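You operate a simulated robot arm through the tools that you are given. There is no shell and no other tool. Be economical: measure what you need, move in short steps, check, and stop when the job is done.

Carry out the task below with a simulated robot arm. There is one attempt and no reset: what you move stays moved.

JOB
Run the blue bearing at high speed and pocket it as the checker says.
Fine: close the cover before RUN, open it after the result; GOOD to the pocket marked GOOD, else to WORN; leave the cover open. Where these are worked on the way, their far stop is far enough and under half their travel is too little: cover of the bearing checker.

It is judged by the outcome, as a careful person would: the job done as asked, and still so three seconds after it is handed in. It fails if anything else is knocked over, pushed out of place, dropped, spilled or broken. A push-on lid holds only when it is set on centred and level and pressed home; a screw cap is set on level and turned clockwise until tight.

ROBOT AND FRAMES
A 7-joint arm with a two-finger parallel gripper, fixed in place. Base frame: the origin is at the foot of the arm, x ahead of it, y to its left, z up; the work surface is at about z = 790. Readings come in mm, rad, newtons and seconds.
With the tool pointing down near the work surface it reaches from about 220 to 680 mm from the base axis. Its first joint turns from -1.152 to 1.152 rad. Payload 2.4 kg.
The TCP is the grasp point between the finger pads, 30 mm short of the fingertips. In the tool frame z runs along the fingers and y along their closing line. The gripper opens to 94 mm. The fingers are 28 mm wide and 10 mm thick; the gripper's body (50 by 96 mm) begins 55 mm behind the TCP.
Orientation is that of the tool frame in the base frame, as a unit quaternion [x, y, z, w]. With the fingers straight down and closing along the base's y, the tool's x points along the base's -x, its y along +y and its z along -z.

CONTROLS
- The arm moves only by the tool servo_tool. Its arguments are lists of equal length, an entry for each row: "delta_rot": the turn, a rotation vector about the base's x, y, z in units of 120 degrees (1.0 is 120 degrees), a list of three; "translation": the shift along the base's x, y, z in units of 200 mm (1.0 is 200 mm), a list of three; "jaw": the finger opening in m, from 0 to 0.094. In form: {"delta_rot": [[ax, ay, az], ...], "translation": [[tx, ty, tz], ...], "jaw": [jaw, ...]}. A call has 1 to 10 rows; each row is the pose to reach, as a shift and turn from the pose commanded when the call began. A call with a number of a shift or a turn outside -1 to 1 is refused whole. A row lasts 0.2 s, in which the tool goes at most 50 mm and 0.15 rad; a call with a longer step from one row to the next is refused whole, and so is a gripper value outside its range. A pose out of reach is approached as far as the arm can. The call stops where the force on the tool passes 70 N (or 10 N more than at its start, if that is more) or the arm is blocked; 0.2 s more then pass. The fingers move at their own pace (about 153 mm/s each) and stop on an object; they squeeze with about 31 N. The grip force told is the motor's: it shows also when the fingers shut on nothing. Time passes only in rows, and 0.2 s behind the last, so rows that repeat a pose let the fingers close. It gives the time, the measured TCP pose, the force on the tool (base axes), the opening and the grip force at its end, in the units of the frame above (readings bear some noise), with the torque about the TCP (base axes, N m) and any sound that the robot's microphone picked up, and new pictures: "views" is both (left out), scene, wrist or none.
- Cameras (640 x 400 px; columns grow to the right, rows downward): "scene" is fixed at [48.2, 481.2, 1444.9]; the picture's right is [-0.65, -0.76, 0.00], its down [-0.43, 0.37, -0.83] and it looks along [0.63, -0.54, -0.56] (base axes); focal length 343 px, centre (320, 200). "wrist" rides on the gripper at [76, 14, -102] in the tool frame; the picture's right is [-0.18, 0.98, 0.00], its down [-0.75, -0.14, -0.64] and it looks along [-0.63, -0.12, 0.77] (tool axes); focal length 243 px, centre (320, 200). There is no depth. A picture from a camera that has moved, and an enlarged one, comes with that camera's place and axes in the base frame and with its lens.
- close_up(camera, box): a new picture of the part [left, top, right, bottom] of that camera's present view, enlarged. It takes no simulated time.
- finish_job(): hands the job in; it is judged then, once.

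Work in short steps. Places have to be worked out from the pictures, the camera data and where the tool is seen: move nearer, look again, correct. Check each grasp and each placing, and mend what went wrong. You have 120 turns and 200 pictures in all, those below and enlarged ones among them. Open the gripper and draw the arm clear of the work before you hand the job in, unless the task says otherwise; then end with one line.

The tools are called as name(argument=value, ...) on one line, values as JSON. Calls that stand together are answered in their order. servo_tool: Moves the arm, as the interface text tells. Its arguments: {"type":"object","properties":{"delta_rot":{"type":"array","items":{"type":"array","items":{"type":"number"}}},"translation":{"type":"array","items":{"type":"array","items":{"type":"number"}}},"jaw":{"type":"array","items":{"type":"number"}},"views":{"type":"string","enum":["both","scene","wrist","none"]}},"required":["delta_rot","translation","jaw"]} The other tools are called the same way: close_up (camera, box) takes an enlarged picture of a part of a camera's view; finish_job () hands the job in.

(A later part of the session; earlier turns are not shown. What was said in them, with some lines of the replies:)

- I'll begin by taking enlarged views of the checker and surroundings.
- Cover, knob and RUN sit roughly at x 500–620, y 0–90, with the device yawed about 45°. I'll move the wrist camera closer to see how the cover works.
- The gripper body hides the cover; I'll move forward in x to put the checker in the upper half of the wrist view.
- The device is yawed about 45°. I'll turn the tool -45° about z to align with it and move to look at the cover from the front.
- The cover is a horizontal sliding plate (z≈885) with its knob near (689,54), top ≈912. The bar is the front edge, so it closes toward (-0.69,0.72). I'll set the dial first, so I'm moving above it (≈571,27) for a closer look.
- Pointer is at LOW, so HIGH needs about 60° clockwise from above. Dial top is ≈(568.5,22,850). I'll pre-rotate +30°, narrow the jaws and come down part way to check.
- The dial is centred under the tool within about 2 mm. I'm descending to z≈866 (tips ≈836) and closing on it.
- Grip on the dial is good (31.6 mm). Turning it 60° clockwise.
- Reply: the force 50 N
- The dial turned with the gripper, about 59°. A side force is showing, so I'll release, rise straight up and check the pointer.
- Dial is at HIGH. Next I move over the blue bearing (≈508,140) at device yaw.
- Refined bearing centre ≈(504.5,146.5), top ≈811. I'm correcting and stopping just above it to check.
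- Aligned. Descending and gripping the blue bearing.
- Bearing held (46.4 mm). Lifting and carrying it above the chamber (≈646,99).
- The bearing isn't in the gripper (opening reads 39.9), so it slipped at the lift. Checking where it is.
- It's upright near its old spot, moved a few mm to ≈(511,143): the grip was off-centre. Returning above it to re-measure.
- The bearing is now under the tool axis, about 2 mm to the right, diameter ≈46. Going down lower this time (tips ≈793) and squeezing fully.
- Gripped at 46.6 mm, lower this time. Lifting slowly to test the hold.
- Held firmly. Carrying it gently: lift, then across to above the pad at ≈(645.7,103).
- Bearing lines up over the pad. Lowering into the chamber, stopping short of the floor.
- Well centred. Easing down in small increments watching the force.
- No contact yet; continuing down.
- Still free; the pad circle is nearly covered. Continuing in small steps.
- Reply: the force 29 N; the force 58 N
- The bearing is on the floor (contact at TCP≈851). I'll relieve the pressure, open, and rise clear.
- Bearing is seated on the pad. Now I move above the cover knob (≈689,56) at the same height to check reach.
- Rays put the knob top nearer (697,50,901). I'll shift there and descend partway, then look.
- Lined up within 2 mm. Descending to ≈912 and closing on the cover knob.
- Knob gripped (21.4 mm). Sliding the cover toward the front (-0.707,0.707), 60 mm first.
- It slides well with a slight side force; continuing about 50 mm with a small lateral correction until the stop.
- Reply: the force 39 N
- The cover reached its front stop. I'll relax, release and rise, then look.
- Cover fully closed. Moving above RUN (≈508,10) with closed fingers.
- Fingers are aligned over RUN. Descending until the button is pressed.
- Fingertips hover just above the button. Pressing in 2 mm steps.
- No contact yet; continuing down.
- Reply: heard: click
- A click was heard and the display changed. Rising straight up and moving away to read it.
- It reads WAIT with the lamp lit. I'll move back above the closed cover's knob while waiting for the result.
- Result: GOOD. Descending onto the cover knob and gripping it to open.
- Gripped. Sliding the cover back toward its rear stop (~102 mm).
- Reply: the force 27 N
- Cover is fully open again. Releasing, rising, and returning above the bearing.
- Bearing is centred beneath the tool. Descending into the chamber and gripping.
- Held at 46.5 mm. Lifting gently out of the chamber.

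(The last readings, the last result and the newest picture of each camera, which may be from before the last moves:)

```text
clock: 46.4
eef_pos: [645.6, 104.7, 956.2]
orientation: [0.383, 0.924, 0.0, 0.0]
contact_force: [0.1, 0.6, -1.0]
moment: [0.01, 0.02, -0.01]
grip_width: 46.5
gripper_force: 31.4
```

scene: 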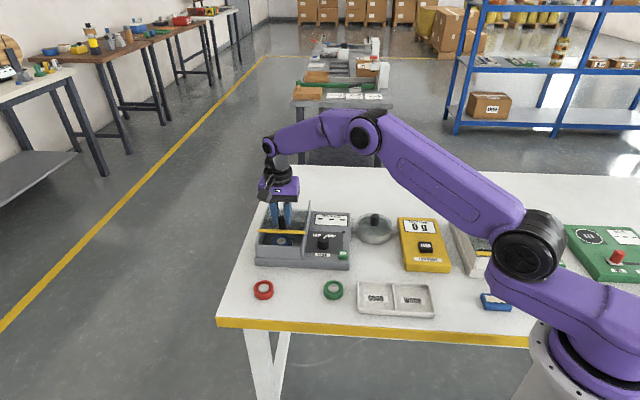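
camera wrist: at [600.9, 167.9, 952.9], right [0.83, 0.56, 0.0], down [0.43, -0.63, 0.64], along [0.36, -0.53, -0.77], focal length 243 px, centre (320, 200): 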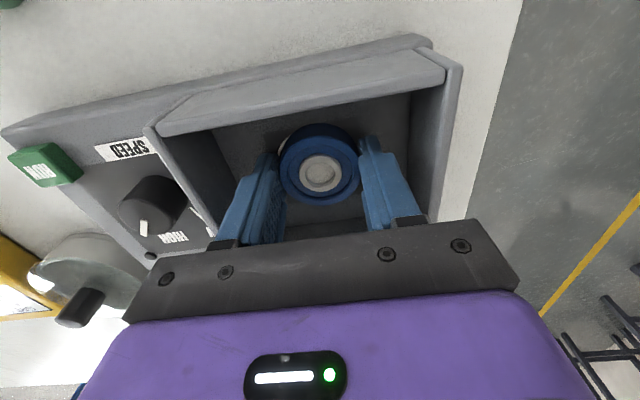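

Still held. Moving toward the GOOD pocket (≈370,28), first half of the way.

servo_tool(delta_rot=[[0, 0, 0], [0, 0, 0], [0, 0, 0], [0, 0, 0], [0, 0, 0], [0, 0, 0], [0, 0, 0]], translation=[[-0.08, -0.02, 0], [-0.22, -0.06, 0], [-0.38, -0.1, 0], [-0.54, -0.14, 0], [-0.7, -0.18, 0], [-0.85, -0.225, 0], [-0.95, -0.25, -0.02]], jaw=[0.0, 0.0, 0.0, 0.0, 0.0, 0.0, 0.0], views="none")

servo_tool(delta_rot=[[0, 0, 0], [0, 0, 0], [0, 0, 0], [0, 0, 0], [0, 0, 0]], translation=[[-0.1, -0.03, -0.05], [-0.22, -0.06, -0.12], [-0.34, -0.1, -0.2], [-0.42, -0.12, -0.27], [-0.43, -0.125, -0.3]], jaw=[0.0, 0.0, 0.0, 0.0, 0.0], views="both")

close_up(camera="scene", box=[340, 230, 460, 330])

close_up(camera="wrist", box=[200, 40, 440, 240])

```text
clock: 48.0
eef_pos: [454.5, 51.7, 952.8]
orientation: [0.383, 0.924, -0.001, 0.0]
contact_force: [-0.4, -0.4, -1.3]
moment: [-0.02, -0.02, 0.0]
grip_width: 46.5
gripper_force: 31.2
```

```text
clock: 49.2
eef_pos: [367.9, 27.9, 893.3]
orientation: [0.382, 0.924, -0.001, 0.0]
contact_force: [0.0, -0.8, -0.6]
moment: [0.02, 0.01, 0.01]
grip_width: 46.6
gripper_force: 31.5
camera wrist: at [324.2, 91.1, 994.3], right [0.83, 0.56, 0.0], down [0.43, -0.63, 0.64], along [0.36, -0.53, -0.77], focal length 243 px, centre (320, 200)
```

scene: 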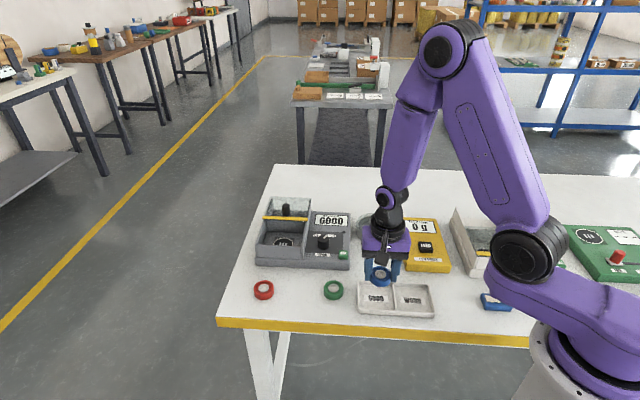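
wrist: 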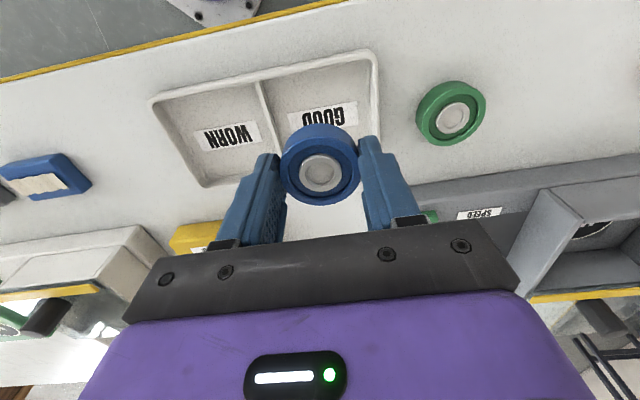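

```text
4.00 times, centred on (400, 280) of scene
camera zoom: at [48.2, 481.2, 1444.9], right [-0.65, -0.76, 0.0], down [-0.43, 0.37, -0.83], along [0.63, -0.54, -0.56], focal length 1372 px, centre (0, -120)
```

zoom: 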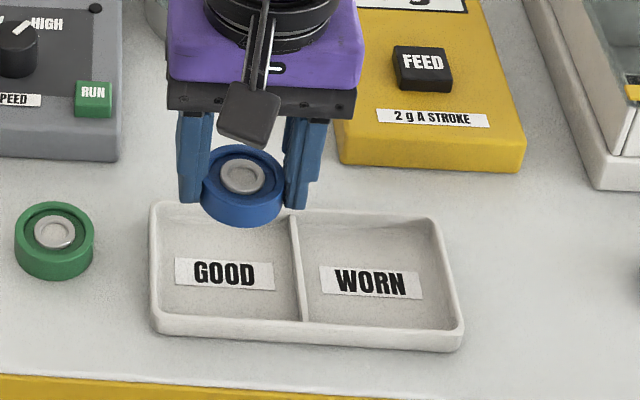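

```text
2.00 times, centred on (320, 140) of wrist
camera zoom: at [324.2, 91.1, 994.3], right [0.83, 0.56, 0.0], down [0.43, -0.63, 0.64], along [0.36, -0.53, -0.77], focal length 485 px, centre (320, 320)
```

zoom: 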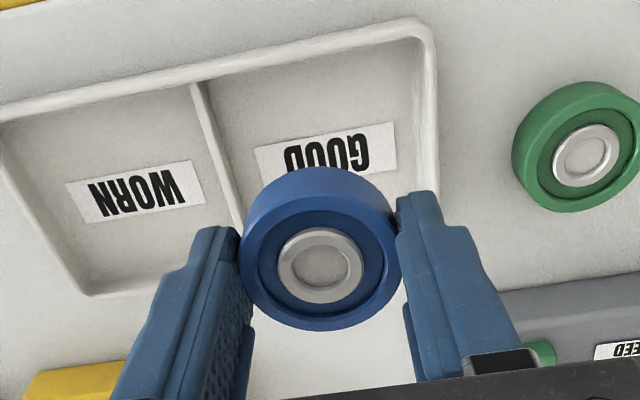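

GOOD label lies just under the tool, pocket laterally centred. A small shift to the front, then lower to just above the pocket floor.

servo_tool(delta_rot=[[0, 0, 0], [0, 0, 0], [0, 0, 0], [0, 0, 0]], translation=[[-0.008, 0.011, -0.08], [-0.008, 0.011, -0.16], [-0.008, 0.011, -0.23], [-0.008, 0.011, -0.27]], jaw=[0.0, 0.0, 0.0, 0.0], views="wrist")

close_up(camera="scene", box=[340, 230, 460, 330])

close_up(camera="wrist", box=[200, 40, 440, 240])

```text
clock: 50.2
eef_pos: [367.4, 30.6, 838.8]
orientation: [0.382, 0.924, -0.001, -0.001]
contact_force: [0.3, 0.1, -0.5]
moment: [-0.04, -0.01, -0.01]
grip_width: 46.6
gripper_force: 31.1
camera wrist: at [323.2, 94.1, 941.1], right [0.83, 0.56, 0.0], down [0.43, -0.63, 0.64], along [0.36, -0.53, -0.77], focal length 243 px, centre (320, 200)
```

wrist: 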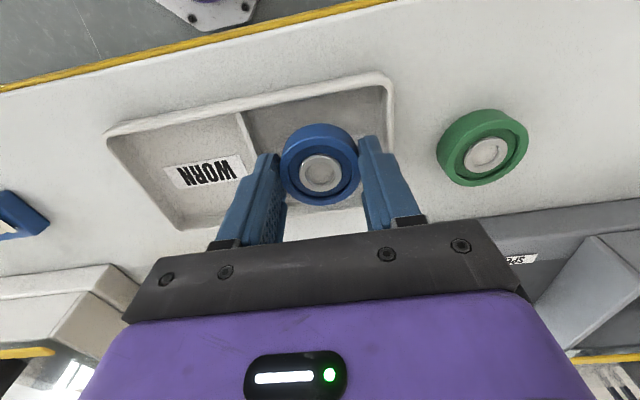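

```text
4.00 times, centred on (400, 280) of scene
camera zoom: at [48.3, 481.2, 1444.9], right [-0.65, -0.76, 0.0], down [-0.43, 0.37, -0.83], along [0.63, -0.54, -0.56], focal length 1372 px, centre (0, -120)
```

zoom: 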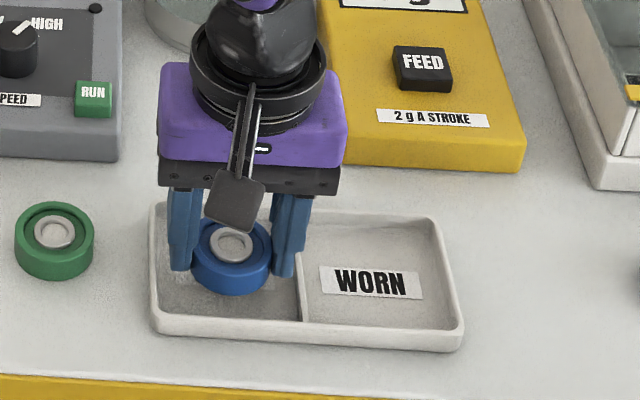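

```text
2.00 times, centred on (320, 140) of wrist
camera zoom: at [323.2, 94.1, 941.1], right [0.83, 0.56, 0.0], down [0.43, -0.63, 0.64], along [0.36, -0.53, -0.77], focal length 485 px, centre (320, 320)
```

zoom: 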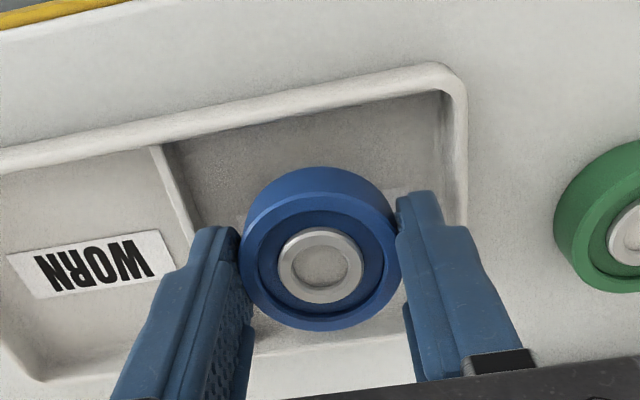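

Nearly down; the left finger is a bit closer to the divider, so I shift 1.5 mm to the right and lower slowly to contact.

servo_tool(delta_rot=[[0, 0, 0], [0, 0, 0], [0, 0, 0]], translation=[[0.006, 0.004, 0], [0.006, 0.004, -0.02], [0.006, 0.004, -0.035]], jaw=[0.0, 0.0, 0.0], views="none")

servo_tool(delta_rot=[[0, 0, 0], [0, 0, 0]], translation=[[0, 0, -0.008], [0, 0, -0.016]], jaw=[0.0, 0.0], views="wrist")

close_up(camera="wrist", box=[200, 40, 440, 240])

```text
clock: 51.0
eef_pos: [368.5, 32.0, 830.9]
orientation: [0.383, 0.924, -0.001, 0.0]
contact_force: [0.6, 0.8, -0.9]
moment: [-0.02, 0.0, 0.03]
grip_width: 46.7
gripper_force: 31.1
```

```text
clock: 51.6
eef_pos: [369.8, 31.3, 828.5]
orientation: [0.383, 0.924, 0.0, 0.0]
contact_force: [0.0, 0.7, -1.3]
moment: [-0.02, -0.01, 0.02]
grip_width: 46.6
gripper_force: 31.1
camera wrist: at [324.6, 94.3, 929.8], right [0.82, 0.57, 0.0], down [0.43, -0.63, 0.64], along [0.36, -0.53, -0.77], focal length 243 px, centre (320, 200)
```

wrist: 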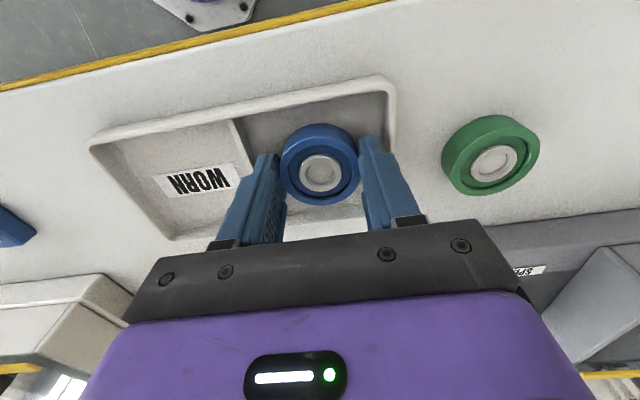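

```text
2.00 times, centred on (320, 140) of wrist
camera zoom: at [324.6, 94.3, 929.8], right [0.82, 0.57, 0.0], down [0.43, -0.63, 0.64], along [0.36, -0.53, -0.77], focal length 485 px, centre (320, 320)
```

zoom: 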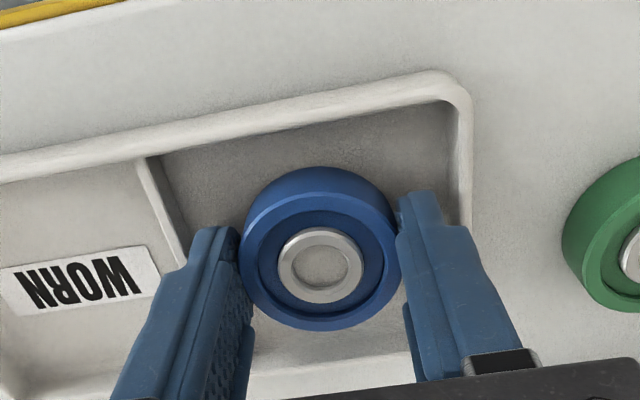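

Good gaps on both sides; lowering the last few mm.

servo_tool(delta_rot=[[0, 0, 0], [0, 0, 0]], translation=[[0, 0, -0.007], [0, 0, -0.014]], jaw=[0.0, 0.0], views="none")

```text
clock: 52.2
eef_pos: [367.9, 31.4, 825.7]
orientation: [0.383, 0.924, 0.0, 0.0]
contact_force: [-0.5, -0.6, -0.7]
moment: [0.0, 0.01, 0.03]
grip_width: 46.7
gripper_force: 30.7
```

servo_tool(delta_rot=[[0, 0, 0], [0, 0, 0]], translation=[[0, 0, -0.007], [0, 0, -0.012]], jaw=[0.0, 0.0], views="none")

```text
clock: 52.8
eef_pos: [368.7, 31.9, 823.3]
orientation: [0.383, 0.924, 0.0, 0.0]
contact_force: [-3.4, -1.5, 26.1]
moment: [-0.13, 0.28, -0.18]
grip_width: 46.4
gripper_force: 31.1
```

Contact with the pocket floor. Opening slightly and rising straight up.

servo_tool(delta_rot=[[0, 0, 0], [0, 0, 0], [0, 0, 0], [0, 0, 0], [0, 0, 0], [0, 0, 0]], translation=[[0, 0, 0.008], [0, 0, 0.008], [0, 0, 0.03], [0, 0, 0.12], [0, 0, 0.3], [0, 0, 0.5]], jaw=[0.0, 0.051, 0.051, 0.051, 0.051, 0.06], views="both")

close_up(camera="scene", box=[230, 190, 450, 330])

```text
clock: 54.2
eef_pos: [367.8, 31.0, 923.7]
orientation: [0.383, 0.924, 0.0, 0.0]
contact_force: [0.6, 0.2, 0.1]
moment: [-0.02, -0.01, -0.01]
grip_width: 60.1
gripper_force: 0.1
camera wrist: at [324.1, 93.7, 1026.1], right [0.83, 0.56, 0.0], down [0.43, -0.63, 0.64], along [0.36, -0.53, -0.77], focal length 243 px, centre (320, 200)
```

scene: 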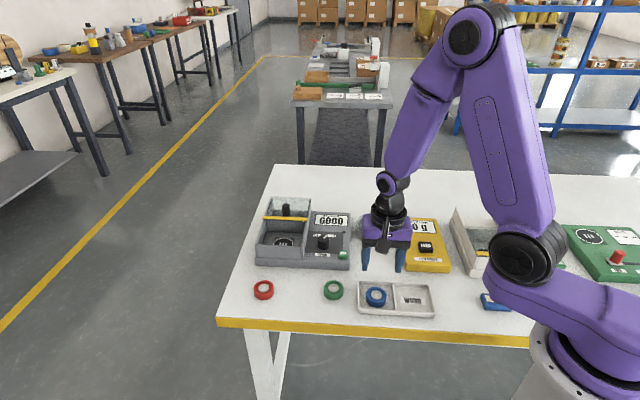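
wrist: 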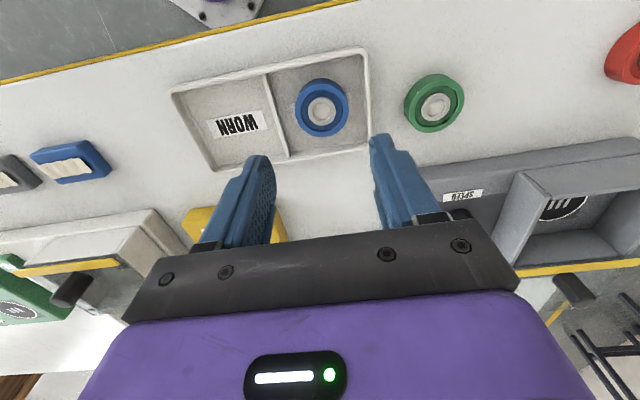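

```text
2.86 times, centred on (340, 260) of scene
camera zoom: at [48.3, 481.2, 1444.9], right [-0.65, -0.76, 0.0], down [-0.43, 0.37, -0.83], along [0.63, -0.54, -0.56], focal length 980 px, centre (263, 29)
```

zoom: 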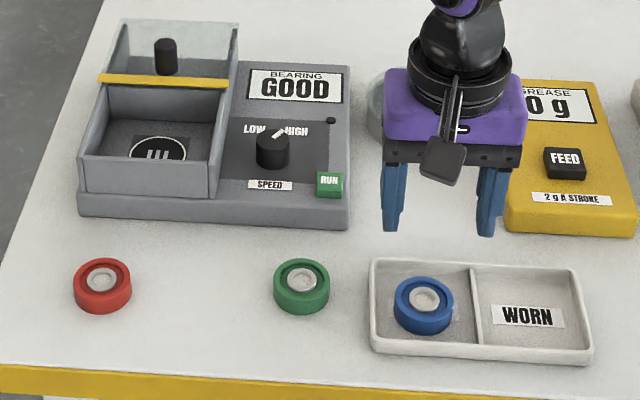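

The bearing sits flat in the GOOD pocket, the cover is open and nothing else has moved. Drawing the arm up and clear.

servo_tool(delta_rot=[[0, 0, 0], [0, 0, 0], [0, 0, 0], [0, 0, 0], [0, 0, 0]], translation=[[0, 0, 0.2], [0, -0.05, 0.4], [0.02, -0.15, 0.6], [0.04, -0.25, 0.8], [0.05, -0.35, 0.98]], jaw=[0.08, 0.094, 0.094, 0.094, 0.094], views="scene")

```text
clock: 55.4
eef_pos: [379.8, -37.0, 1122.2]
orientation: [0.383, 0.924, 0.0, 0.0]
contact_force: [-0.3, -0.9, -0.6]
moment: [0.05, 0.01, 0.0]
grip_width: 94.1
gripper_force: 0.1
```

scene: 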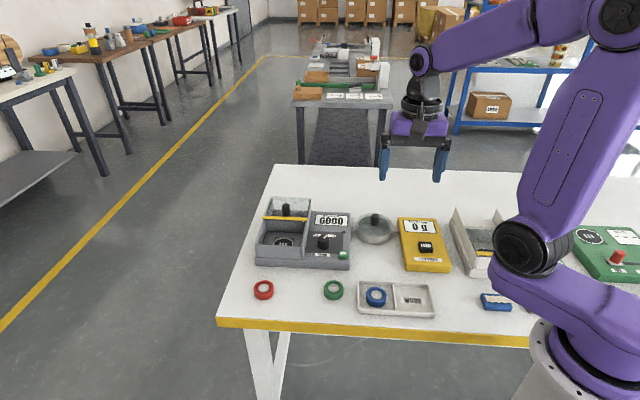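

The arm is clear and the gripper is open, so I'm handing the job in.

finish_job()

```text
The job is handed in.
```

The blue bearing ran at HIGH with the cover closed, the checker read GOOD, and the bearing is in the GOOD pocket with the cover left open; it slipped from the gripper once on the first lift and landed upright near its starting spot.
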